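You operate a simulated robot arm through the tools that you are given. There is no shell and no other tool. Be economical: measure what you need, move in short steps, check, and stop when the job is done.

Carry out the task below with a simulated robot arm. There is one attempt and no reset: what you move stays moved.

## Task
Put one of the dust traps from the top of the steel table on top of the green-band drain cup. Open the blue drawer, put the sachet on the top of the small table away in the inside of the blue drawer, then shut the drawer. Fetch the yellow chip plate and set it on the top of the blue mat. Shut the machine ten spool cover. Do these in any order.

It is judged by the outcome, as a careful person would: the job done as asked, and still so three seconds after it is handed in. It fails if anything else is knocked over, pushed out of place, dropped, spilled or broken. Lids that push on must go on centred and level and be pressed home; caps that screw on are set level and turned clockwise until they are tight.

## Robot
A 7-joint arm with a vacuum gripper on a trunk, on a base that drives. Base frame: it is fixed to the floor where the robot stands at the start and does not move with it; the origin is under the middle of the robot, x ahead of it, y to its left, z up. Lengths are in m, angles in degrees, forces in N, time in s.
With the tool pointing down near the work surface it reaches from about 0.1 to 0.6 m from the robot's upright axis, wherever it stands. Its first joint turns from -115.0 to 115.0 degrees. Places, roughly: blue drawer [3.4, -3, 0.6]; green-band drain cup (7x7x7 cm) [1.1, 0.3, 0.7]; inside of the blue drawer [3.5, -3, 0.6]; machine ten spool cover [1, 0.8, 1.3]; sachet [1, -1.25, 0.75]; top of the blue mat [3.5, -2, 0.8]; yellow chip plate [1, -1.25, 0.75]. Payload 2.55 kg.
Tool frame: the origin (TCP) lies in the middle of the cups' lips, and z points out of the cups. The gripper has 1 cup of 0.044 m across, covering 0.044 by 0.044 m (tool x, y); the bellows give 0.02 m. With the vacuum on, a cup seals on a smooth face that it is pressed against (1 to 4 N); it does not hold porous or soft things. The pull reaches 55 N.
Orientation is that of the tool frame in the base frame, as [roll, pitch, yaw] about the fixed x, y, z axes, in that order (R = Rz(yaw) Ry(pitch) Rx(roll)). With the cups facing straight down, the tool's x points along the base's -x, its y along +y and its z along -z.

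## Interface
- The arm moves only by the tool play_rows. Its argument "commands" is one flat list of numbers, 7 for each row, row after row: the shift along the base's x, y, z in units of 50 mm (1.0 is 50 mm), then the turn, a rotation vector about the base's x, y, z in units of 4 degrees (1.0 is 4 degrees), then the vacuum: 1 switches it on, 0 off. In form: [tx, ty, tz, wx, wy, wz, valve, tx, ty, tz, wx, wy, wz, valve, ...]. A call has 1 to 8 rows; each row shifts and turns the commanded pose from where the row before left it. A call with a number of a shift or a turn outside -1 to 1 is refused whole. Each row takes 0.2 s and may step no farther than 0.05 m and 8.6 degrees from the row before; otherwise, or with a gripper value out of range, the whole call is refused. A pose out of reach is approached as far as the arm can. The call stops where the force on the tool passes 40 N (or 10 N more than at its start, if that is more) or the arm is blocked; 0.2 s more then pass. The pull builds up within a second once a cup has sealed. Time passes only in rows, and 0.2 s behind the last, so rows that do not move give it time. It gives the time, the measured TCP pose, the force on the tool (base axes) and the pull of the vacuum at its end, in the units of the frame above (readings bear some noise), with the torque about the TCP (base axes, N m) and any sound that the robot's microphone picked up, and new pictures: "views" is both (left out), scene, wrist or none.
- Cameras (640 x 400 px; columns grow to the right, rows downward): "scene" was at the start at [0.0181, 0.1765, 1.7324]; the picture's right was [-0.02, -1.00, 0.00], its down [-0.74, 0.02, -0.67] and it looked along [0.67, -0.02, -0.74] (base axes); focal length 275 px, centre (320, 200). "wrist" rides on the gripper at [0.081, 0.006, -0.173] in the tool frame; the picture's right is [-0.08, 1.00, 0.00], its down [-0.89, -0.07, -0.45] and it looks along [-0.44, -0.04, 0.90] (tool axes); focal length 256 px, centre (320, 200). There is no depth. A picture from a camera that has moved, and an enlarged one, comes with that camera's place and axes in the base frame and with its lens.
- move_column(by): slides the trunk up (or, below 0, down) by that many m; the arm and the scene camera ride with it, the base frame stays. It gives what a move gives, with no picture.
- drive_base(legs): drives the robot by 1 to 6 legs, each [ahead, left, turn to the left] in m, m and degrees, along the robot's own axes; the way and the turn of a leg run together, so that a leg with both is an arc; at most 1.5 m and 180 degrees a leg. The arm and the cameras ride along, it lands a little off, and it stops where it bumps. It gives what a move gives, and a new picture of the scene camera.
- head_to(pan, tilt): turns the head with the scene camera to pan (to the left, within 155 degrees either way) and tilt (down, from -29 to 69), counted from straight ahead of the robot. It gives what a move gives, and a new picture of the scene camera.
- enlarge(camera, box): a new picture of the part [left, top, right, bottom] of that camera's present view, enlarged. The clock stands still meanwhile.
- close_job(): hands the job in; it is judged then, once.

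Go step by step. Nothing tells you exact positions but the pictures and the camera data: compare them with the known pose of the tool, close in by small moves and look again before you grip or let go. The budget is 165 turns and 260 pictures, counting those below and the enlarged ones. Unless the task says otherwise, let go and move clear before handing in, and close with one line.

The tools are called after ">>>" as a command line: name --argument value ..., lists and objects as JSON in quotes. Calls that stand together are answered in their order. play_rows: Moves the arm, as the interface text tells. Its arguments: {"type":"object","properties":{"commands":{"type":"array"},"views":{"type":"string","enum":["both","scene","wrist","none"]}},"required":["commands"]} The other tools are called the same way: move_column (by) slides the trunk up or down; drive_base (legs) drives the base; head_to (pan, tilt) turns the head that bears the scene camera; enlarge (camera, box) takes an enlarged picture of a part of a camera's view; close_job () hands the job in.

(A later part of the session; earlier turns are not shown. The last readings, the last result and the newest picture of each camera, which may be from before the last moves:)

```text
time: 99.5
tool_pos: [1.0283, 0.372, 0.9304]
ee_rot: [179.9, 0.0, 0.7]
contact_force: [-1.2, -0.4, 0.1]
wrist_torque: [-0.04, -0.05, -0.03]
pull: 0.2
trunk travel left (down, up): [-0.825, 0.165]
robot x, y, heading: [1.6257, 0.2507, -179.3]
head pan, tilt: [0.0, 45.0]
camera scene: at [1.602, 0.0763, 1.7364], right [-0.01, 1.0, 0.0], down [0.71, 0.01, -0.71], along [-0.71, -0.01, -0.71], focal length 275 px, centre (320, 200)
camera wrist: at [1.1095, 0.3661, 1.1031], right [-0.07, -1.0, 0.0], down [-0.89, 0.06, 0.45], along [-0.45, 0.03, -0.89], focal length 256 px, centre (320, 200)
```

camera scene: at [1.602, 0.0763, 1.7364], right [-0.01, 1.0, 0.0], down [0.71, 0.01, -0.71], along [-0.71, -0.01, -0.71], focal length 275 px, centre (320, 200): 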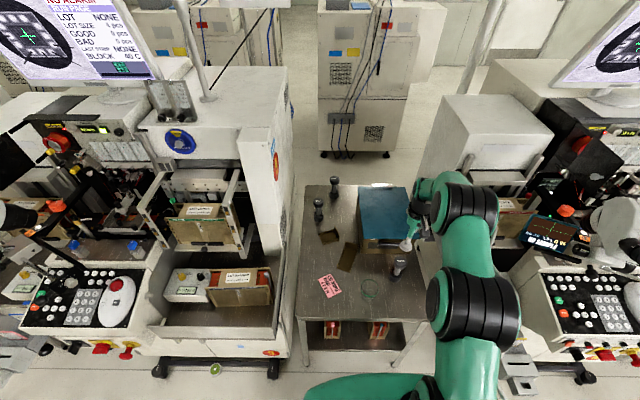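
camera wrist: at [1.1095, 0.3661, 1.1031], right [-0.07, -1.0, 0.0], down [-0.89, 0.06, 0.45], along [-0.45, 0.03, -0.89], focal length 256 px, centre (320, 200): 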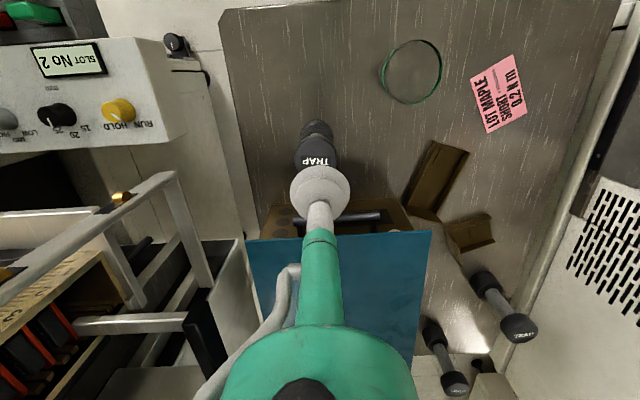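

>>> enlarge --camera "wrist" --box '[275, 115, 365, 215]'

>>> enlarge --camera "scene" --box '[350, 200, 450, 310]'

```text
4.00 times, centred on (320, 165) of wrist
camera zoom: at [1.1095, 0.3661, 1.1031], right [-0.07, -1.0, 0.0], down [-0.89, 0.06, 0.45], along [-0.45, 0.03, -0.89], focal length 1024 px, centre (320, 340)
```

zoom: 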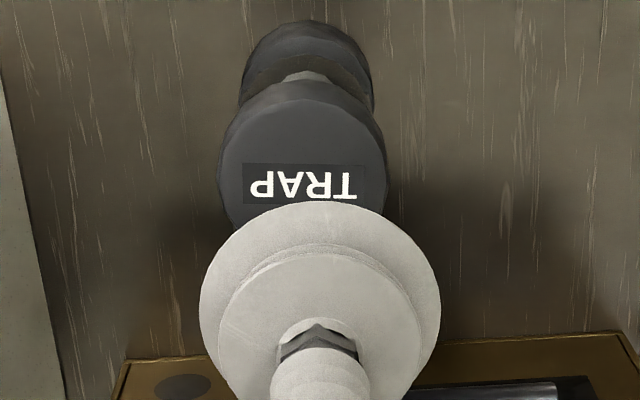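

```text
3.64 times, centred on (400, 255) of scene
camera zoom: at [1.602, 0.0763, 1.7364], right [-0.01, 1.0, 0.0], down [0.71, 0.01, -0.71], along [-0.71, -0.01, -0.71], focal length 1001 px, centre (29, 0)
```

zoom: 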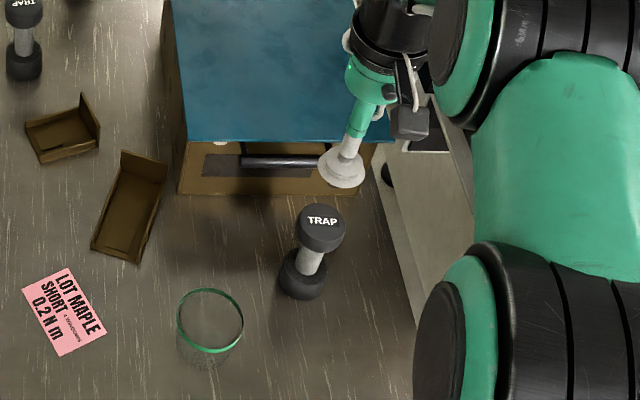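

>>> play_rows --commands '[-0.2, 0.1, -0.7, 0, 0, 0, 0, 0, 0, -0.6, 0, 0, 0, 0]' --views "none"

>>> enlarge --camera "wrist" --box '[260, 125, 380, 225]'

>>> enlarge --camera "scene" --box '[360, 200, 440, 290]'

```text
time: 100.1
tool_pos: [1.0172, 0.3733, 0.8655]
ee_rot: [179.9, 0.2, 0.8]
contact_force: [0.0, -0.7, -0.4]
wrist_torque: [-0.01, -0.01, 0.03]
pull: 0.1
trunk travel left (down, up): [-0.825, 0.165]
robot x, y, heading: [1.6244, 0.2544, -179.3]
head pan, tilt: [0.0, 45.0]
```

```text
4.00 times, centred on (320, 175) of wrist
camera zoom: at [1.0982, 0.3681, 1.0394], right [-0.07, -1.0, 0.0], down [-0.89, 0.06, 0.45], along [-0.45, 0.03, -0.89], focal length 1024 px, centre (320, 300)
```

zoom: 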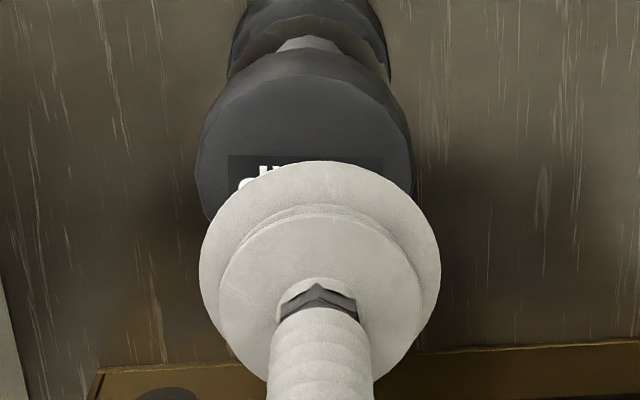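

```text
4.44 times, centred on (400, 245) of scene
camera zoom: at [1.6042, 0.0755, 1.7364], right [-0.01, 1.0, 0.0], down [0.71, 0.01, -0.71], along [-0.71, -0.01, -0.71], focal length 1223 px, centre (-36, 0)
```

zoom: 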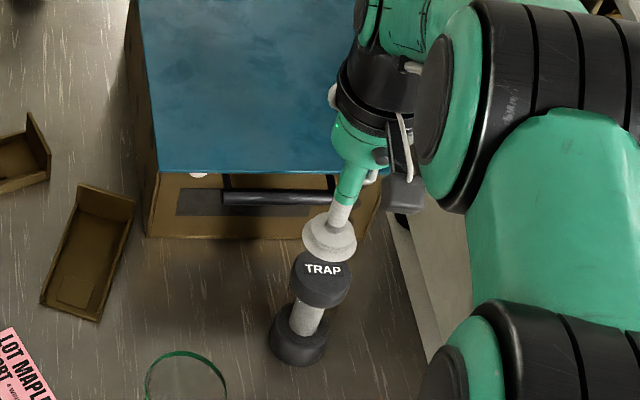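

>>> play_rows --commands '[0.04, 0.07, -0.4, 0, 0, 0, 1, 0, 0, -0.3, 0, 0, 0, 1, 0, 0, -0.1, 0, 0, 0, 1, 0, 0, -0.1, 0, 0, 0, 1, 0, 0, 0, 0, 0, 0, 1]' --views "scene"

```text
time: 101.3
tool_pos: [1.0191, 0.3793, 0.8239]
ee_rot: [-180.0, 0.4, 0.7]
contact_force: [2.5, 2.5, 13.9]
wrist_torque: [0.0, -0.4, 0.07]
pull: 54.8
trunk travel left (down, up): [-0.825, 0.165]
robot x, y, heading: [1.6258, 0.2546, -179.6]
head pan, tilt: [0.0, 45.0]
camera scene: at [1.6069, 0.0755, 1.7366], right [-0.01, 1.0, 0.0], down [0.71, 0.01, -0.71], along [-0.71, -0.01, -0.71], focal length 275 px, centre (320, 200)
```

scene: 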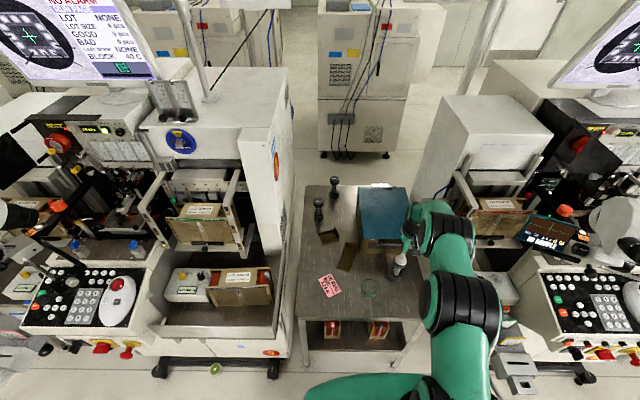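

Sealed with a full pull. Lifting straight up.

>>> play_rows --commands '[0, 0, 0.3, 0, 0, 0, 1, 0, 0, 0.6, 0, 0, 0, 1, 0, 0, 0.8, 0, 0, 0, 1, 0, 0, 0.8, 0, 0, 0, 1, 0, 0, 0.5, 0, 0, 0, 1, 0, 0, 0, 0, 0, 0, 1]'

>>> enlarge --camera "scene" --box '[350, 190, 450, 310]'

>>> enlarge --camera "wrist" --box '[260, 40, 460, 220]'

```text
time: 102.7
tool_pos: [1.0208, 0.3794, 0.973]
ee_rot: [179.9, 0.1, 0.6]
contact_force: [-0.7, 0.4, -1.6]
wrist_torque: [0.01, -0.01, 0.01]
pull: 55.0
trunk travel left (down, up): [-0.825, 0.165]
robot x, y, heading: [1.6246, 0.2457, -179.3]
head pan, tilt: [0.0, 45.0]
camera scene: at [1.6038, 0.0757, 1.7364], right [-0.01, 1.0, 0.0], down [0.71, 0.01, -0.71], along [-0.71, -0.01, -0.71], focal length 275 px, centre (320, 200)
camera wrist: at [1.102, 0.374, 1.1457], right [-0.07, -1.0, 0.0], down [-0.89, 0.06, 0.45], along [-0.45, 0.03, -0.89], focal length 256 px, centre (320, 200)
```

scene: 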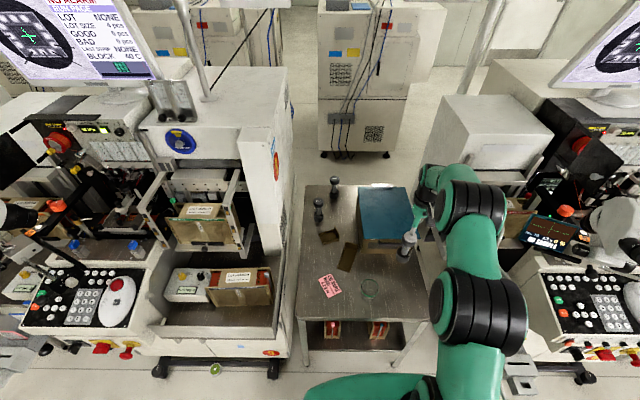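
wrist: 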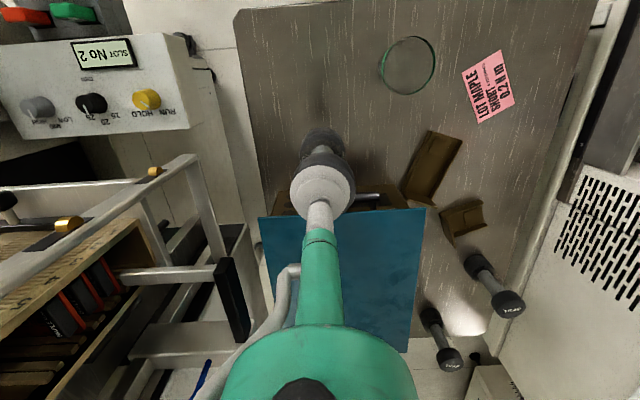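

```text
3.33 times, centred on (400, 250) of scene
camera zoom: at [1.6038, 0.0757, 1.7364], right [-0.01, 1.0, 0.0], down [0.71, 0.01, -0.71], along [-0.71, -0.01, -0.71], focal length 917 px, centre (53, 33)
```

zoom: 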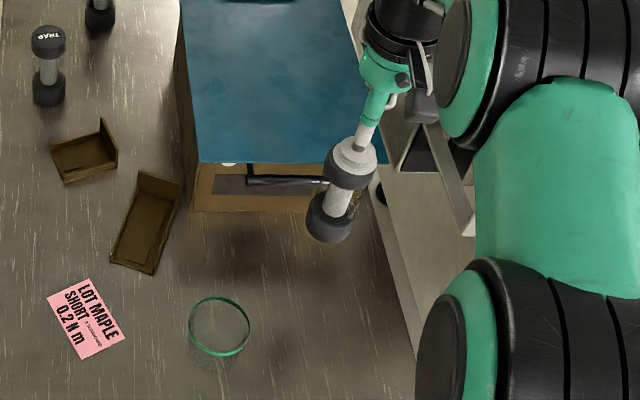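

```text
2.22 times, centred on (360, 130) of wrist
camera zoom: at [1.102, 0.374, 1.1457], right [-0.07, -1.0, 0.0], down [-0.89, 0.06, 0.45], along [-0.45, 0.03, -0.89], focal length 569 px, centre (231, 356)
```

zoom: 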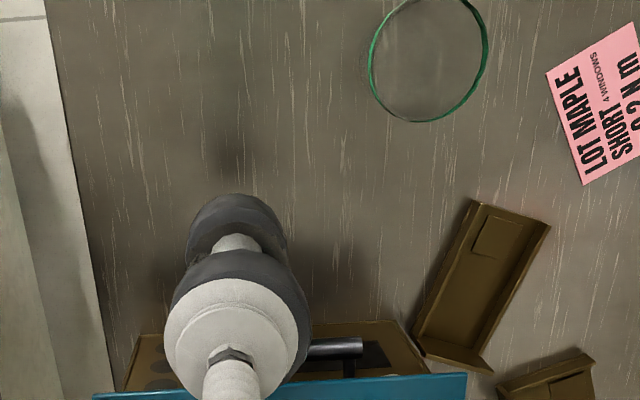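

>>> enlarge --camera "wrist" --box '[370, 25, 450, 105]'

>>> enlarge --camera "scene" --box '[345, 260, 395, 320]'

```text
5.00 times, centred on (410, 65) of wrist
camera zoom: at [1.102, 0.374, 1.1457], right [-0.07, -1.0, 0.0], down [-0.89, 0.06, 0.45], along [-0.45, 0.03, -0.89], focal length 1280 px, centre (-130, 875)
```

zoom: 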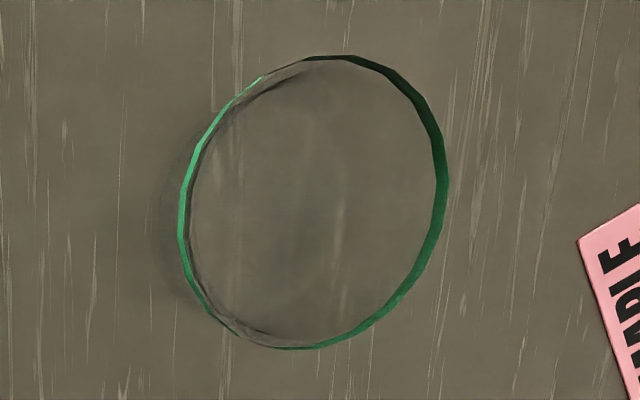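

```text
6.67 times, centred on (370, 290) of scene
camera zoom: at [1.6038, 0.0757, 1.7364], right [-0.01, 1.0, 0.0], down [0.71, 0.01, -0.71], along [-0.71, -0.01, -0.71], focal length 1834 px, centre (-13, -400)
```

zoom: 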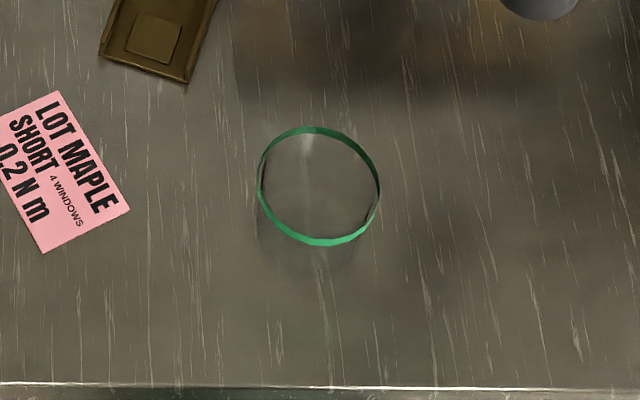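

The trap hangs straight. The cup is centred at about (1.099, 0.256) with its rim at z≈0.755; I'll move above it.

>>> play_rows --commands '[0.39, -0.615, 0, 0, 0, 0, 1, 0.39, -0.615, 0, 0, 0, 0, 1, 0.39, -0.615, 0, 0, 0, 0, 1, 0.39, -0.615, 0, 0, 0, 0, 1, 0, 0, 0, 0, 0, 0, 1]'

>>> enlarge --camera "scene" --box '[340, 220, 430, 310]'

>>> enlarge --camera "wrist" --box '[240, 80, 400, 220]'

```text
time: 103.9
tool_pos: [1.0996, 0.2533, 0.9696]
ee_rot: [180.0, 0.2, 0.7]
contact_force: [0.9, 0.6, -1.4]
wrist_torque: [0.02, -0.01, 0.01]
pull: 54.4
trunk travel left (down, up): [-0.825, 0.165]
robot x, y, heading: [1.6242, 0.2521, -179.4]
head pan, tilt: [0.0, 45.0]
camera scene: at [1.6035, 0.0766, 1.7365], right [-0.01, 1.0, 0.0], down [0.71, 0.01, -0.71], along [-0.71, -0.01, -0.71], focal length 275 px, centre (320, 200)
camera wrist: at [1.1807, 0.2476, 1.1428], right [-0.07, -1.0, 0.0], down [-0.89, 0.06, 0.45], along [-0.45, 0.03, -0.89], focal length 256 px, centre (320, 200)
```

scene: 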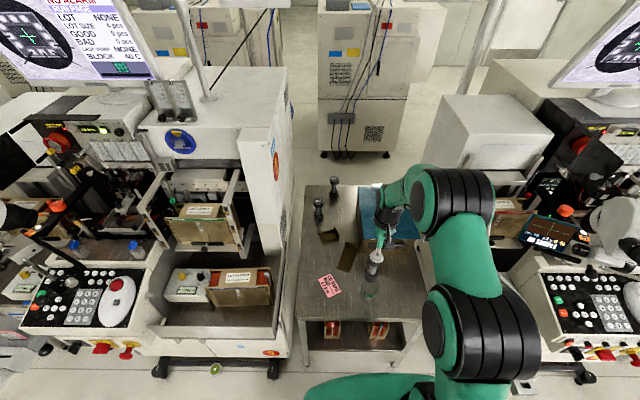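
wrist: 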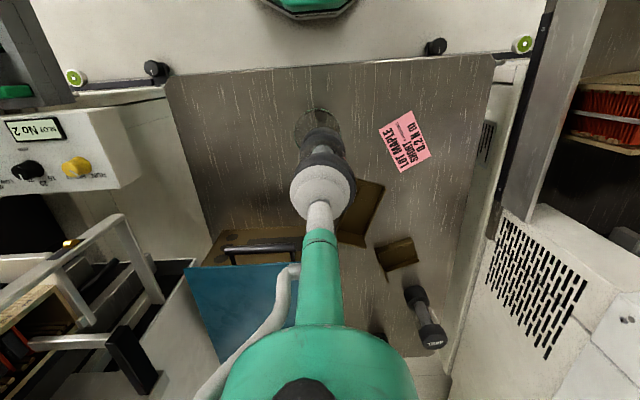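

```text
4.44 times, centred on (385, 265) of scene
camera zoom: at [1.6035, 0.0766, 1.7365], right [-0.01, 1.0, 0.0], down [0.71, 0.01, -0.71], along [-0.71, -0.01, -0.71], focal length 1223 px, centre (31, -89)
```

zoom: 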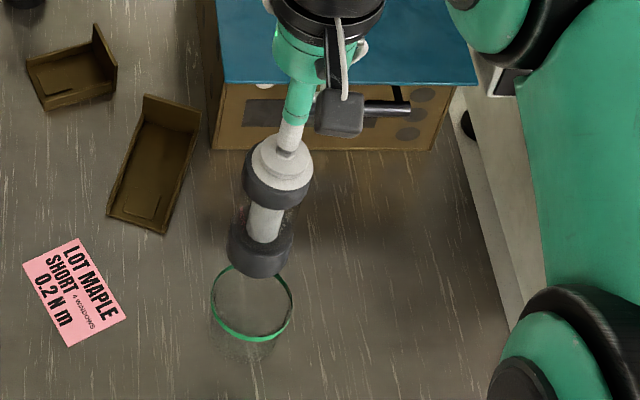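

```text
2.86 times, centred on (320, 150) of wrist
camera zoom: at [1.1807, 0.2476, 1.1428], right [-0.07, -1.0, 0.0], down [-0.89, 0.06, 0.45], along [-0.45, 0.03, -0.89], focal length 731 px, centre (320, 343)
```

zoom: 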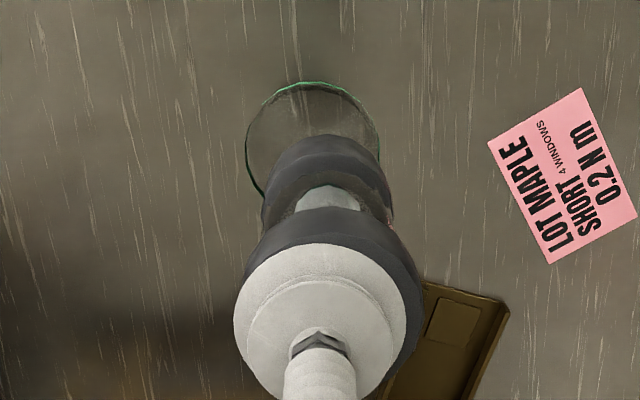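

>>> play_rows --commands '[0, 0.1, -0.5, 0, 0, 0, 1, 0, 0, -0.5, 0, 0, 0, 1, 0, 0, -0.2, 0, 0, 0, 1, 0, 0, 0, 0, 0, 0, 1]' --views "none"

>>> enlarge --camera "scene" --box '[340, 230, 420, 310]'

>>> enlarge --camera "wrist" --box '[260, 100, 380, 220]'

```text
time: 104.9
tool_pos: [1.0996, 0.2603, 0.9114]
ee_rot: [-179.9, 0.1, 0.8]
contact_force: [0.4, 0.1, -0.5]
wrist_torque: [0.04, 0.0, 0.0]
pull: 54.8
trunk travel left (down, up): [-0.825, 0.165]
robot x, y, heading: [1.623, 0.2537, -179.0]
head pan, tilt: [0.0, 45.0]
```

```text
5.00 times, centred on (380, 270) of scene
camera zoom: at [1.6041, 0.0755, 1.7364], right [-0.01, 1.0, 0.0], down [0.71, 0.01, -0.71], along [-0.71, -0.01, -0.71], focal length 1376 px, centre (20, -150)
```

zoom: 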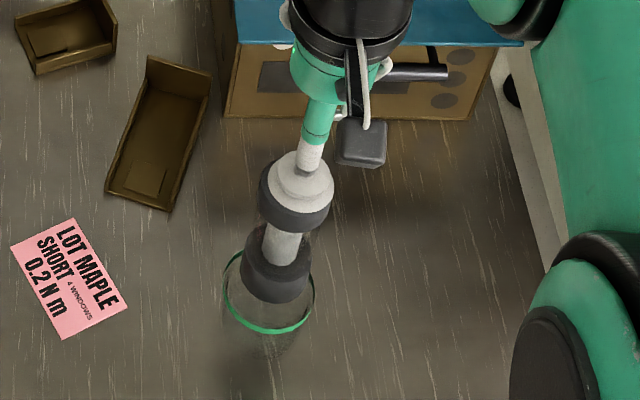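

```text
3.33 times, centred on (320, 160) of wrist
camera zoom: at [1.1816, 0.2541, 1.0844], right [-0.07, -1.0, 0.0], down [-0.89, 0.06, 0.45], along [-0.45, 0.03, -0.89], focal length 853 px, centre (320, 333)
```

zoom: 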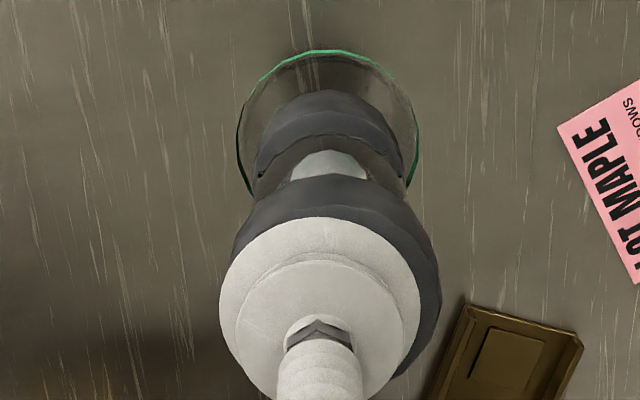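

Aligned within a few mm. Lowering gently to feel for contact.

>>> play_rows --commands '[0.03, -0.02, -0.2, 0, 0, 0, 1, 0, 0, -0.1, 0, 0, 0, 1, 0, 0, -0.1, 0, 0, 0, 1, 0, 0, 0, 0, 0, 0, 1]' --views "none"

>>> enlarge --camera "scene" --box '[340, 230, 420, 310]'

```text
time: 105.9
tool_pos: [1.1003, 0.2595, 0.8926]
ee_rot: [-180.0, 0.1, 0.6]
contact_force: [0.2, 0.7, -1.4]
wrist_torque: [0.02, -0.02, 0.0]
pull: 55.3
trunk travel left (down, up): [-0.825, 0.165]
robot x, y, heading: [1.6247, 0.25, -179.1]
head pan, tilt: [0.0, 45.0]
```

```text
5.00 times, centred on (380, 270) of scene
camera zoom: at [1.6042, 0.0756, 1.7364], right [-0.01, 1.0, 0.0], down [0.71, 0.01, -0.71], along [-0.71, -0.01, -0.71], focal length 1376 px, centre (20, -150)
```

zoom: 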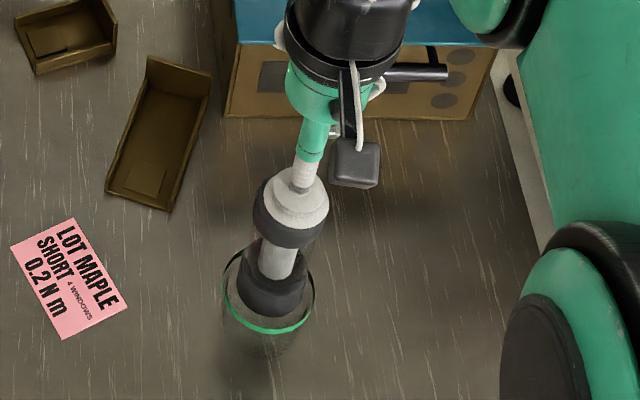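

>>> play_rows --commands '[0, -0.04, -0.1, 0, 0, 0, 1, 0, 0, -0.1, 0, 0, 0, 1, 0, 0, -0.1, 0, 0, 0, 1, 0, 0, 0, 0, 0, 0, 1]' --views "none"

>>> enlarge --camera "scene" --box '[340, 230, 420, 310]'

```text
time: 106.7
tool_pos: [1.0923, 0.2575, 0.8853]
ee_rot: [-180.0, 1.1, 0.8]
contact_force: [4.6, 1.3, 20.8]
wrist_torque: [0.07, -0.52, 0.02]
pull: 54.7
trunk travel left (down, up): [-0.825, 0.165]
robot x, y, heading: [1.6234, 0.2505, -179.2]
head pan, tilt: [0.0, 45.0]
stopped in row 3: the force on the tool passed its limit (the readings are from after the stop); the commanded pose is now the measured one
```

```text
5.00 times, centred on (380, 270) of scene
camera zoom: at [1.6057, 0.0756, 1.7363], right [-0.01, 1.0, 0.0], down [0.71, 0.01, -0.71], along [-0.71, -0.01, -0.71], focal length 1376 px, centre (20, -150)
```

zoom: 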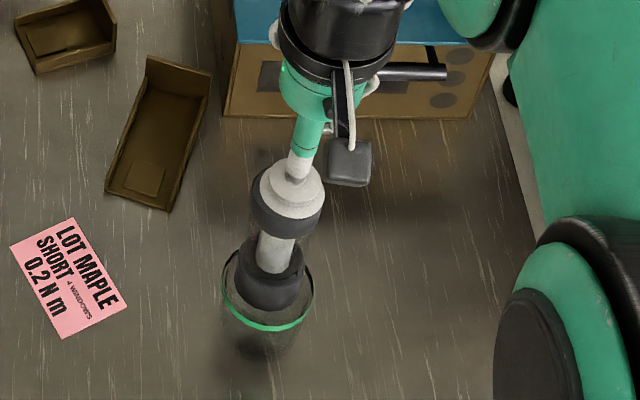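

Contact at z≈0.885, so the cup top carries it. I'll ease off, recentre, and set it down lightly.

>>> play_rows --commands '[0, 0, 0.2, 0, -0.2, 0, 1, 0.12, 0, 0, 0, 0, 0, 1, 0, 0, 0, 0, 0, 0, 1]' --views "none"

>>> enlarge --camera "scene" --box '[350, 250, 410, 310]'

>>> enlarge --camera "wrist" --box '[270, 110, 370, 210]'

```text
time: 107.5
tool_pos: [1.1023, 0.2569, 0.8916]
ee_rot: [180.0, 0.1, 0.6]
contact_force: [0.0, -0.3, -1.7]
wrist_torque: [0.03, -0.03, 0.01]
pull: 54.7
trunk travel left (down, up): [-0.825, 0.165]
robot x, y, heading: [1.6218, 0.2533, -179.5]
head pan, tilt: [0.0, 45.0]
```

```text
6.67 times, centred on (380, 280) of scene
camera zoom: at [1.6034, 0.0757, 1.7363], right [-0.01, 1.0, 0.0], down [0.71, 0.01, -0.71], along [-0.71, -0.01, -0.71], focal length 1834 px, centre (-80, -333)
```

zoom: 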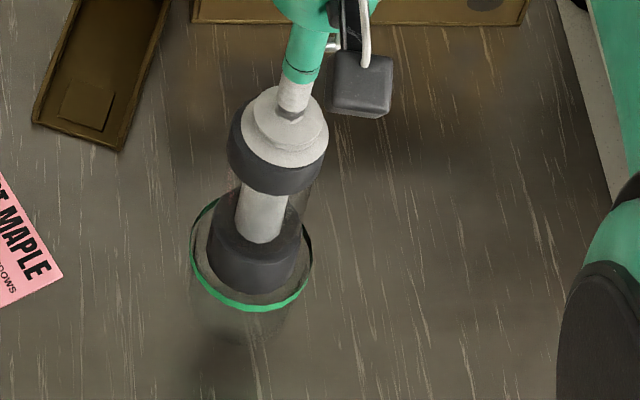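

```text
4.00 times, centred on (320, 160) of wrist
camera zoom: at [1.1821, 0.251, 1.0646], right [-0.07, -1.0, 0.0], down [-0.89, 0.06, 0.45], along [-0.44, 0.03, -0.9], focal length 1024 px, centre (320, 360)
```

zoom: 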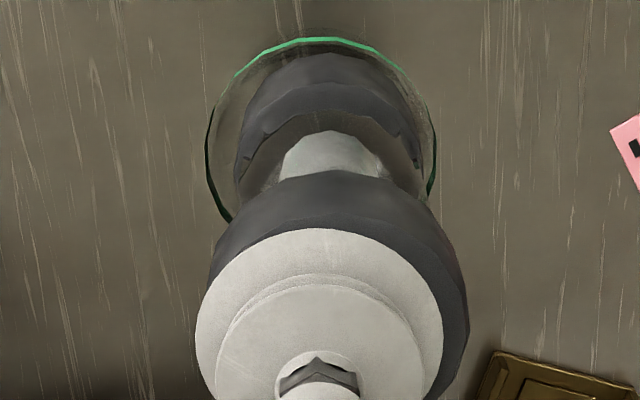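

>>> play_rows --commands '[-0.03, 0.02, -0.06, 0, 0, 0, 1, 0, 0, -0.04, 0, 0, 0, 1, 0, 0, 0, 0, 0, 0, 1]' --views "none"

```text
time: 108.3
tool_pos: [1.0992, 0.2577, 0.8876]
ee_rot: [-179.9, 0.1, 0.6]
contact_force: [0.9, 1.0, -1.4]
wrist_torque: [0.03, -0.07, 0.03]
pull: 55.0
trunk travel left (down, up): [-0.825, 0.165]
robot x, y, heading: [1.6213, 0.25, -179.5]
head pan, tilt: [0.0, 45.0]
```

>>> play_rows --commands '[0, 0, -0.04, 0, 0, 0, 1, 0, 0, -0.03, 0, 0, 0, 1, 0, 0, 0, 0, 0, 0, 1]' --views "none"

```text
time: 109.1
tool_pos: [1.0995, 0.2597, 0.8854]
ee_rot: [179.9, 0.3, 0.7]
contact_force: [1.5, -1.5, 12.0]
wrist_torque: [-0.19, 0.06, 0.04]
pull: 54.5
trunk travel left (down, up): [-0.825, 0.165]
robot x, y, heading: [1.6278, 0.252, -179.3]
head pan, tilt: [0.0, 45.0]
```

Resting with about 12 N. Release and lift off straight.

>>> play_rows --commands '[0, 0, 0.06, 0, 0, 0, 0, 0, 0, 0, 0, 0, 0, 0, 0, 0, 0, 0, 0, 0, 0, 0, 0, 0, 0, 0, 0, 0, 0, 0, 0.1, 0, 0, 0, 0, 0, 0, 0.2, 0, 0, 0, 0, 0, 0, 0.8, 0, 0, 0, 0, 0, 0, 0.8, 0, 0, 0, 0]'

>>> enlarge --camera "scene" --box '[350, 230, 420, 310]'

>>> enlarge --camera "wrist" --box '[260, 90, 380, 210]'

```text
time: 110.9
tool_pos: [1.0964, 0.2585, 0.9796]
ee_rot: [179.9, -0.1, 0.7]
contact_force: [-0.2, -0.3, 0.2]
wrist_torque: [0.0, 0.01, -0.02]
pull: 0.0
trunk travel left (down, up): [-0.825, 0.165]
robot x, y, heading: [1.6242, 0.2496, -179.2]
head pan, tilt: [0.0, 45.0]
camera scene: at [1.6049, 0.0757, 1.7363], right [-0.01, 1.0, 0.0], down [0.71, 0.01, -0.71], along [-0.71, -0.01, -0.71], focal length 275 px, centre (320, 200)
camera wrist: at [1.1775, 0.2544, 1.1537], right [-0.07, -1.0, 0.0], down [-0.89, 0.06, 0.45], along [-0.44, 0.03, -0.9], focal length 256 px, centre (320, 200)
```

scene: 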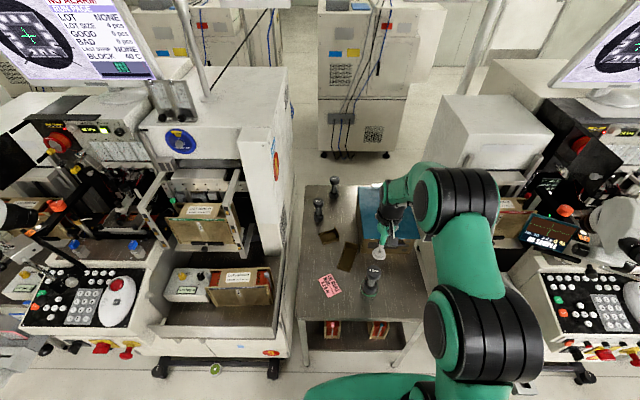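
wrist: 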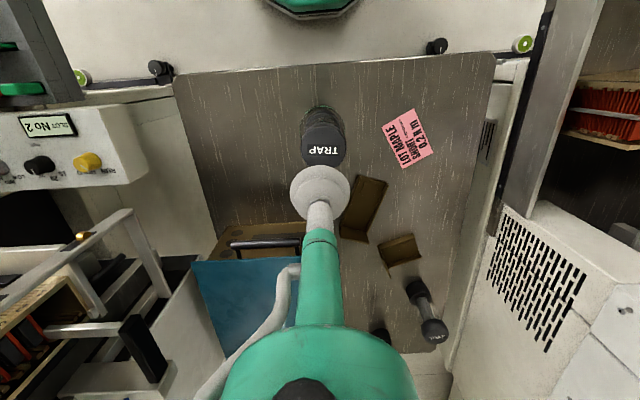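

```text
5.00 times, centred on (385, 270) of scene
camera zoom: at [1.6049, 0.0757, 1.7363], right [-0.01, 1.0, 0.0], down [0.71, 0.01, -0.71], along [-0.71, -0.01, -0.71], focal length 1376 px, centre (-5, -150)
```

zoom: 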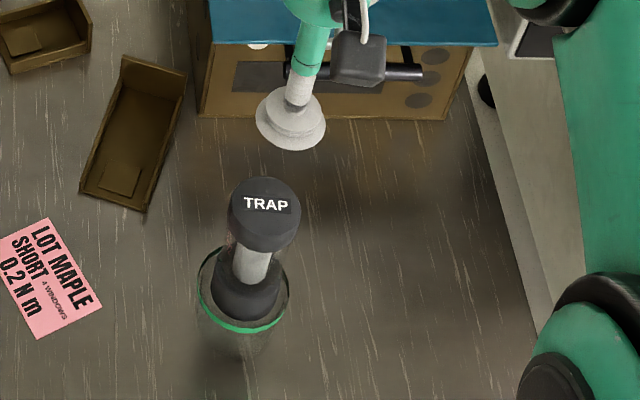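

```text
3.33 times, centred on (320, 150) of wrist
camera zoom: at [1.1775, 0.2544, 1.1537], right [-0.07, -1.0, 0.0], down [-0.89, 0.06, 0.45], along [-0.44, 0.03, -0.9], focal length 853 px, centre (320, 367)
```

zoom: 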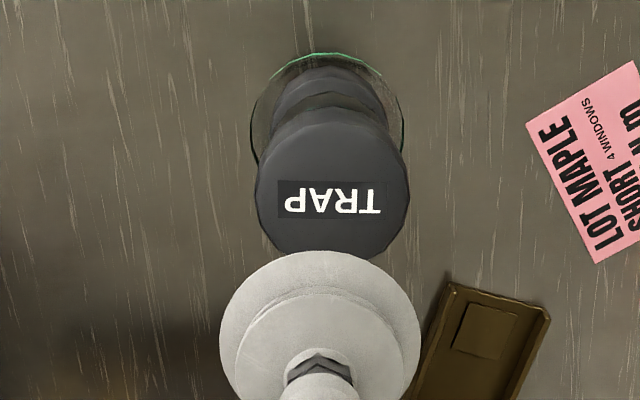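

The trap stands centred on the cup. I'll retract, back away and study the machine ten spool cover.

>>> play_rows --commands '[0, 0, 1, 0, 0, 0, 0, 0.5, 0, 0.8, 0, 0, 0, 0, 0.9, 0, 0.4, 0, 0, 0, 0, 0.9, -0.2, 0.4, 0, 0, 0, 0, 0.9, -0.2, 0.3, 0, 0, 0, 0, 0.9, -0.2, 0, 0, 0, 0, 0]' --views "none"

>>> drive_base --legs '[[-0.35, 0, 0]]'

>>> head_to --pan -30 --tilt 25

>>> enlarge --camera "scene" --box '[200, 60, 500, 250]'

```text
refused: row 4 steps farther than a row can; nothing moved
```

```text
time: 113.2
tool_pos: [1.4397, 0.2653, 0.9797]
ee_rot: [-180.0, 0.2, 0.4]
contact_force: [0.1, -0.1, 0.8]
wrist_torque: [-0.02, 0.02, 0.0]
pull: 0.1
trunk travel left (down, up): [-0.825, 0.165]
robot x, y, heading: [1.969, 0.2551, -179.4]
head pan, tilt: [0.0, 45.0]
camera scene: at [1.9475, 0.0792, 1.7364], right [-0.01, 1.0, 0.0], down [0.71, 0.01, -0.71], along [-0.71, -0.01, -0.71], focal length 275 px, centre (320, 200)
```

scene: 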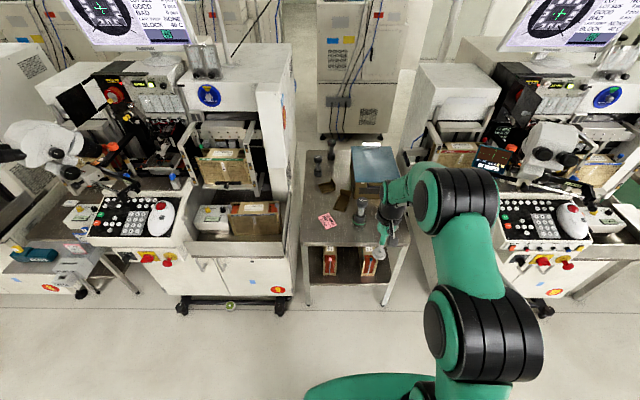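

```text
time: 114.1
tool_pos: [1.4385, 0.2646, 0.9806]
ee_rot: [-180.0, 0.0, 0.6]
contact_force: [-0.5, 0.3, -0.3]
wrist_torque: [0.03, 0.0, 0.04]
pull: 0.0
trunk travel left (down, up): [-0.825, 0.165]
robot x, y, heading: [1.9723, 0.2573, -179.4]
head pan, tilt: [-30.0, 25.0]
camera scene: at [1.9479, 0.1252, 1.7669], right [0.49, 0.87, 0.0], down [0.37, -0.21, -0.91], along [-0.79, 0.45, -0.42], focal length 275 px, centre (320, 200)
```

scene: 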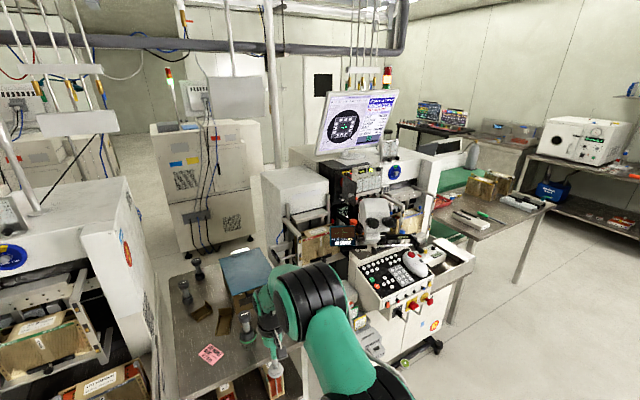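

```text
2.11 times, centred on (350, 155) of scene
camera zoom: at [1.9479, 0.1252, 1.7669], right [0.49, 0.87, 0.0], down [0.37, -0.21, -0.91], along [-0.79, 0.45, -0.42], focal length 579 px, centre (257, 295)
```

zoom: 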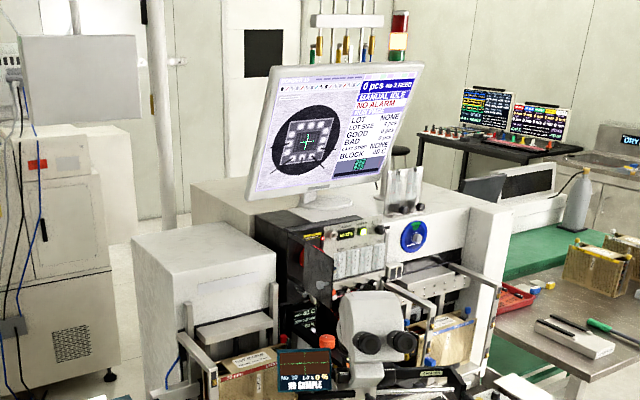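

>>> play_rows --commands '[0, 0, 0.9, 0, 0, 0, 0, 0.6, 0, 0.7, 0, 0, 0, 0, 0.7, 0, 0.7, 0, 0, 0, 0, 0.7, 0, 0.7, 0, 0, 0, 0, 0.8, -0.4, 0.3, 0, 0, 0, 0, 0.8, -0.4, 0, 0, 0, 0, 0]' --views "none"

>>> drive_base --legs '[[-0.1, -0.65, 0]]'

>>> head_to --pan 5 --tilt 30

>>> enlarge --camera "scene" --box '[240, 100, 440, 230]'

```text
time: 115.5
tool_pos: [1.6217, 0.2241, 1.1452]
ee_rot: [180.0, 0.1, 0.4]
contact_force: [0.2, -0.2, -0.4]
wrist_torque: [0.04, 0.0, -0.02]
pull: 0.0
trunk travel left (down, up): [-0.825, 0.165]
robot x, y, heading: [1.9675, 0.2559, -179.3]
head pan, tilt: [-30.0, 25.0]
```

```text
time: 119.2
tool_pos: [1.7156, 0.8884, 1.1454]
ee_rot: [180.0, 0.1, 0.2]
contact_force: [-0.6, 0.3, 0.1]
wrist_torque: [-0.03, -0.05, 0.0]
pull: 0.1
trunk travel left (down, up): [-0.825, 0.165]
robot x, y, heading: [2.0647, 0.9166, -179.9]
head pan, tilt: [-30.0, 25.0]
camera scene: at [2.0444, 0.7885, 1.767], right [0.5, 0.87, 0.0], down [0.37, -0.21, -0.91], along [-0.79, 0.45, -0.42], focal length 275 px, centre (320, 200)
```

scene: 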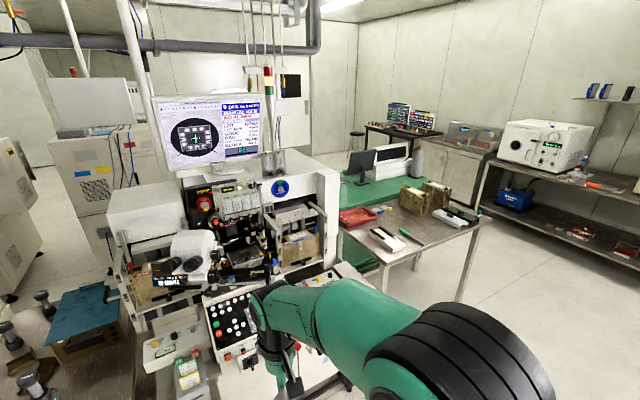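

```text
time: 120.2
tool_pos: [1.7155, 0.8877, 1.1458]
ee_rot: [180.0, 0.0, 0.3]
contact_force: [0.5, -1.4, -0.6]
wrist_torque: [0.0, 0.0, 0.0]
pull: 0.1
trunk travel left (down, up): [-0.825, 0.165]
robot x, y, heading: [2.0619, 0.917, -179.8]
head pan, tilt: [5.0, 30.0]
camera scene: at [2.0343, 0.7343, 1.759], right [-0.09, 1.0, 0.0], down [0.5, 0.05, -0.87], along [-0.86, -0.08, -0.5], focal length 275 px, centre (320, 200)
```

scene: 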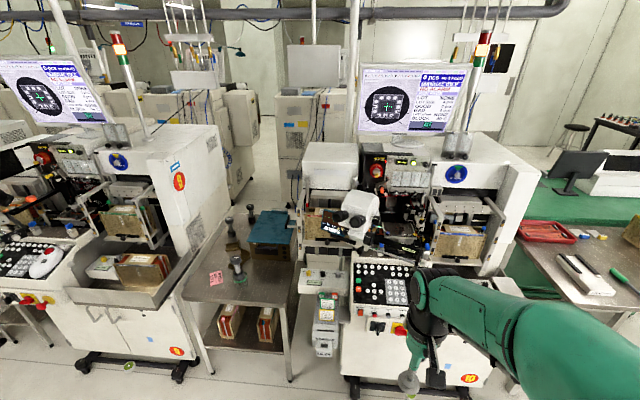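

```text
3.08 times, centred on (340, 165) of scene
camera zoom: at [2.0343, 0.7343, 1.759], right [-0.09, 1.0, 0.0], down [0.5, 0.05, -0.87], along [-0.86, -0.08, -0.5], focal length 847 px, centre (258, 308)
```

zoom: 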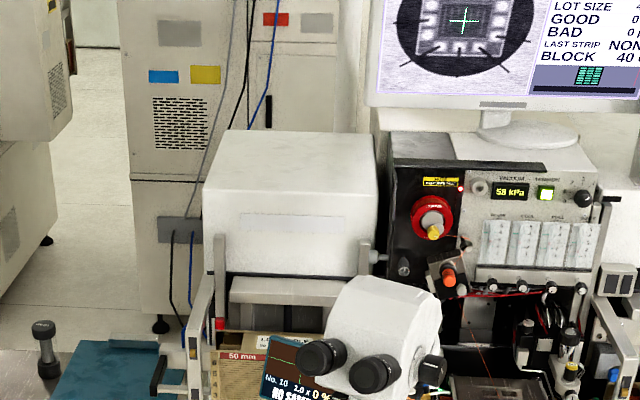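

The flap seems to be smoked plastic, standing open edge-on. I'll bring the wrist camera up for a closer look.

>>> play_rows --commands '[0, -0.8, 0.4, 0, 1, 0, 0, 0, -0.8, 0.4, 0, 1, 0, 0, 0, -0.8, 0.4, 0, 1, 0, 0, 0, -0.8, 0.4, 0, 1, 0, 0, 0, -0.8, 0.4, 0, 1, 0, 0, 0, -0.6, 0.4, 0, 1, 0, 0, 0, 0, 0.4, 0, 1, 0, 0, 0, 0, 0.4, 0, 1, 0, 0]'

```text
time: 122.0
tool_pos: [1.7066, 0.6641, 1.2727]
ee_rot: [-179.8, 32.3, 0.3]
contact_force: [0.1, -0.2, -0.8]
wrist_torque: [0.02, -0.02, 0.0]
pull: 0.2
out of reach, approached as far as the arm can: row 5, 6, 7, 8
trunk travel left (down, up): [-0.825, 0.165]
robot x, y, heading: [2.0651, 0.918, -179.9]
head pan, tilt: [5.0, 30.0]
camera scene: at [2.0348, 0.7341, 1.759], right [-0.09, 1.0, 0.0], down [0.5, 0.05, -0.87], along [-0.86, -0.08, -0.5], focal length 275 px, centre (320, 200)
camera wrist: at [1.868, 0.6576, 1.3764], right [-0.06, -1.0, 0.04], down [-0.52, 0.07, 0.85], along [-0.85, 0.03, -0.52], focal length 256 px, centre (320, 200)
```

scene: 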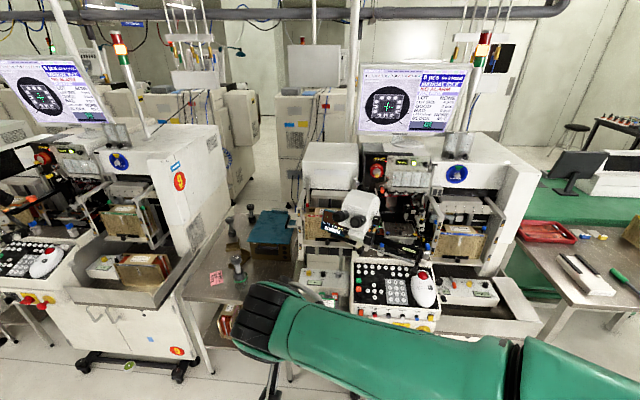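
wrist: 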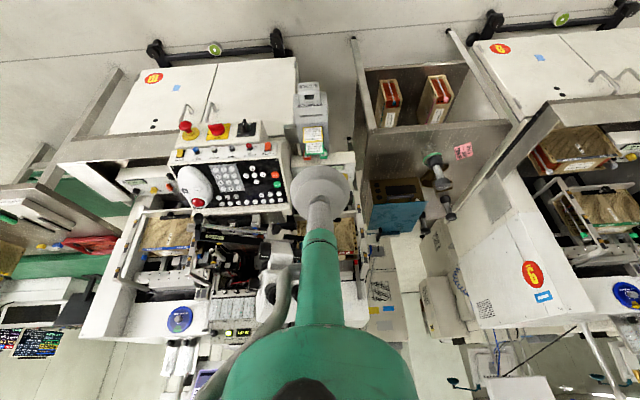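

>>> drive_base --legs '[[0, 0.35, 0]]'

>>> head_to --pan -15 --tilt 28

>>> enlarge --camera "scene" --box '[270, 130, 400, 230]'

```text
time: 124.3
tool_pos: [1.7072, 0.3143, 1.2715]
ee_rot: [-179.9, 32.1, 0.1]
contact_force: [-0.4, -0.8, 0.1]
wrist_torque: [0.01, 0.02, -0.03]
pull: 0.0
trunk travel left (down, up): [-0.825, 0.165]
robot x, y, heading: [2.0626, 0.5688, -180.0]
head pan, tilt: [5.0, 30.0]
camera scene: at [2.0345, 0.3837, 1.7589], right [-0.09, 1.0, 0.0], down [0.5, 0.04, -0.87], along [-0.86, -0.08, -0.5], focal length 275 px, centre (320, 200)
```

scene: 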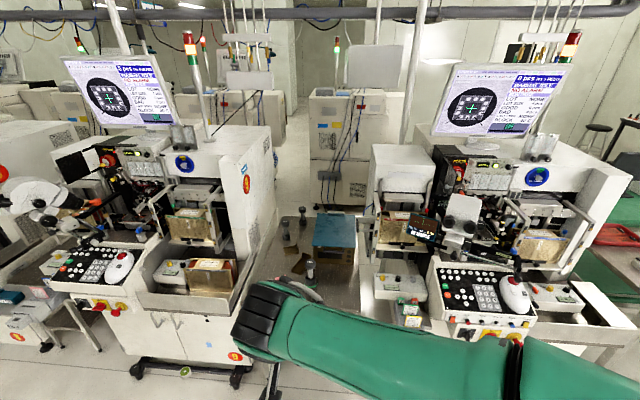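

```text
time: 125.1
tool_pos: [1.7074, 0.316, 1.2731]
ee_rot: [-179.9, 32.1, 0.1]
contact_force: [-0.8, -0.3, -0.1]
wrist_torque: [0.02, -0.04, -0.01]
pull: 0.0
trunk travel left (down, up): [-0.825, 0.165]
robot x, y, heading: [2.0664, 0.5679, -180.1]
head pan, tilt: [-15.0, 28.0]
camera scene: at [2.0365, 0.416, 1.7622], right [0.26, 0.97, 0.0], down [0.45, -0.12, -0.88], along [-0.85, 0.23, -0.47], focal length 275 px, centre (320, 200)
```

scene: 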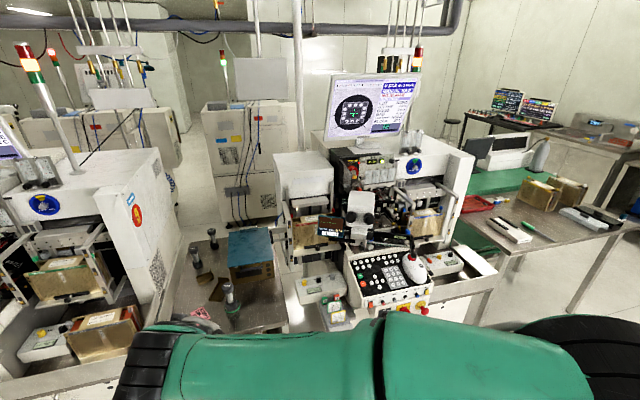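

```text
4.00 times, centred on (335, 180) of scene
camera zoom: at [2.0365, 0.416, 1.7622], right [0.26, 0.97, 0.0], down [0.45, -0.12, -0.88], along [-0.85, 0.23, -0.47], focal length 1101 px, centre (260, 280)
```

zoom: 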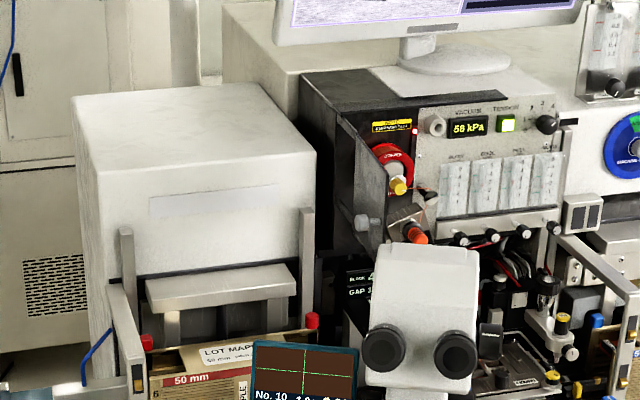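

>>> enlarge --camera "scene" --box '[335, 145, 385, 195]'

>>> drive_base --legs '[[0, 0.3, 0]]'

>>> head_to --pan -28 --tilt 22

>>> enlarge --camera "scene" --box '[290, 150, 370, 220]'

```text
8.00 times, centred on (360, 170) of scene
camera zoom: at [2.0365, 0.416, 1.7622], right [0.26, 0.97, 0.0], down [0.45, -0.12, -0.88], along [-0.85, 0.23, -0.47], focal length 2201 px, centre (0, 440)
```

zoom: 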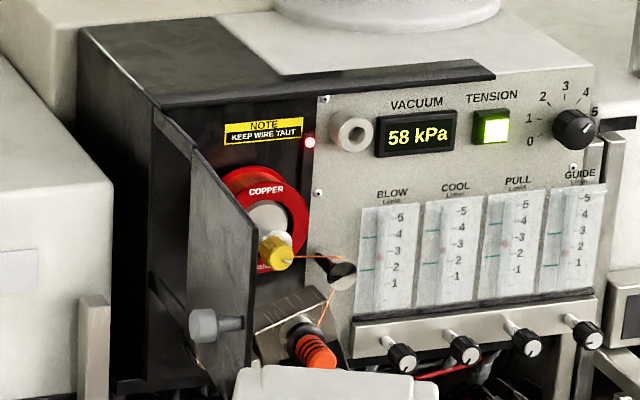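

```text
time: 127.2
tool_pos: [1.7085, 0.0084, 1.2728]
ee_rot: [-179.9, 32.0, 0.2]
contact_force: [0.1, 0.5, -0.6]
wrist_torque: [0.03, 0.0, -0.01]
pull: 0.0
trunk travel left (down, up): [-0.825, 0.165]
robot x, y, heading: [2.0701, 0.2645, -179.6]
head pan, tilt: [-15.0, 28.0]
camera scene: at [2.0375, 0.1095, 1.7621], right [0.26, 0.97, 0.0], down [0.45, -0.12, -0.88], along [-0.85, 0.23, -0.47], focal length 275 px, centre (320, 200)
```

scene: 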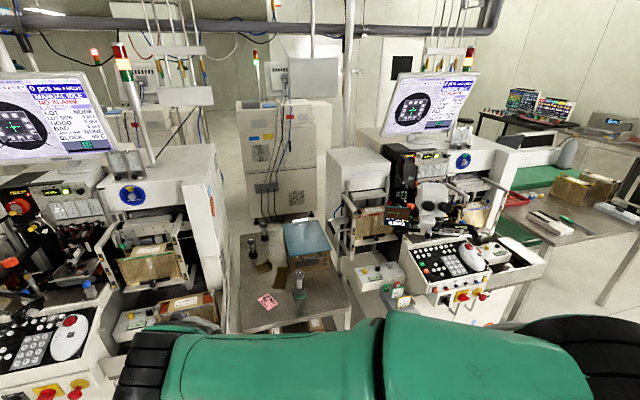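

```text
time: 127.9
tool_pos: [1.7084, 0.0099, 1.2728]
ee_rot: [-179.9, 32.1, 0.2]
contact_force: [0.3, -0.4, 0.5]
wrist_torque: [0.03, 0.03, -0.03]
pull: 0.1
trunk travel left (down, up): [-0.825, 0.165]
robot x, y, heading: [2.0686, 0.2666, -180.0]
head pan, tilt: [-28.0, 22.0]
camera scene: at [2.0435, 0.1305, 1.7718], right [0.47, 0.88, 0.0], down [0.33, -0.17, -0.93], along [-0.82, 0.43, -0.37], focal length 275 px, centre (320, 200)
```

scene: 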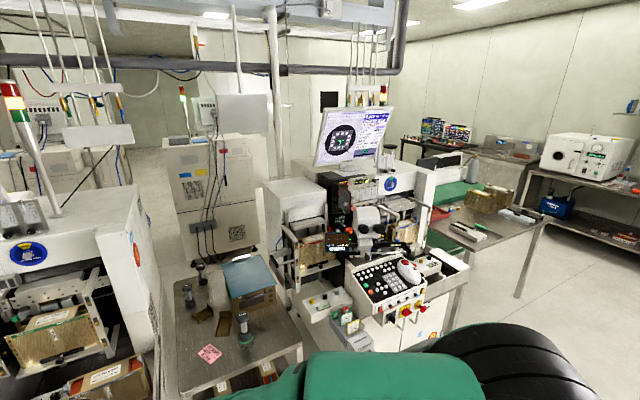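

```text
5.71 times, centred on (330, 185) of scene
camera zoom: at [2.0435, 0.1305, 1.7718], right [0.47, 0.88, 0.0], down [0.33, -0.17, -0.93], along [-0.82, 0.43, -0.37], focal length 1572 px, centre (263, 286)
```

zoom: 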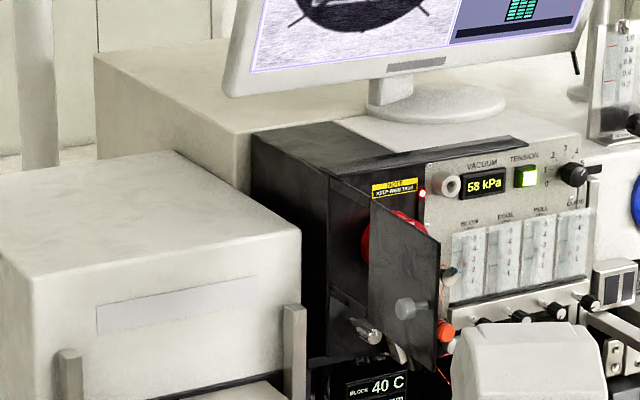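

The smoked flap is open at 90°: hinge near (0.90,0.836), free edge near (1.02,0.834), z 1.20–1.31. I'll raise the trunk and drive nearer to push it shut from its left side.

>>> move_column --by 0.16

>>> drive_base --legs '[[0, -0.35, 0], [0.3, 0, 0]]'

>>> head_to --pan -10 --tilt 45

```text
time: 129.8
tool_pos: [1.7087, 0.008, 1.4321]
ee_rot: [-179.9, 32.2, 0.1]
contact_force: [0.3, 0.2, 0.2]
wrist_torque: [-0.01, 0.02, -0.03]
pull: 0.1
trunk travel left (down, up): [-0.985, 0.005]
robot x, y, heading: [2.0655, 0.2622, -180.0]
head pan, tilt: [-28.0, 22.0]
```

```text
time: 133.7
tool_pos: [1.4038, 0.3565, 1.4325]
ee_rot: [-179.9, 32.0, 0.2]
contact_force: [0.4, -0.3, 1.1]
wrist_torque: [-0.03, 0.0, 0.02]
pull: 0.0
trunk travel left (down, up): [-0.985, 0.005]
robot x, y, heading: [1.7605, 0.6104, -179.8]
head pan, tilt: [-28.0, 22.0]
camera scene: at [1.7394, 0.478, 1.9318], right [0.47, 0.88, 0.0], down [0.33, -0.18, -0.93], along [-0.82, 0.43, -0.37], focal length 275 px, centre (320, 200)
```

scene: 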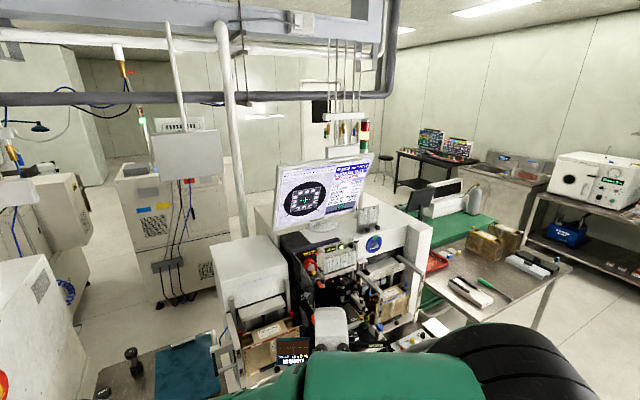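

```text
time: 134.6
tool_pos: [1.404, 0.3559, 1.4325]
ee_rot: [180.0, 32.0, 0.2]
contact_force: [0.5, 0.3, 0.0]
wrist_torque: [-0.01, -0.02, -0.01]
pull: 0.0
trunk travel left (down, up): [-0.985, 0.005]
robot x, y, heading: [1.759, 0.6081, -179.8]
head pan, tilt: [-10.0, 45.0]
camera scene: at [1.7414, 0.4486, 1.8964], right [0.17, 0.99, 0.0], down [0.7, -0.12, -0.71], along [-0.7, 0.12, -0.71], focal length 275 px, centre (320, 200)
```

scene: 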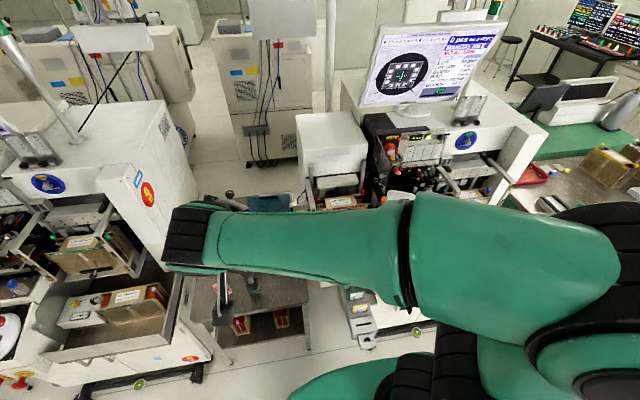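

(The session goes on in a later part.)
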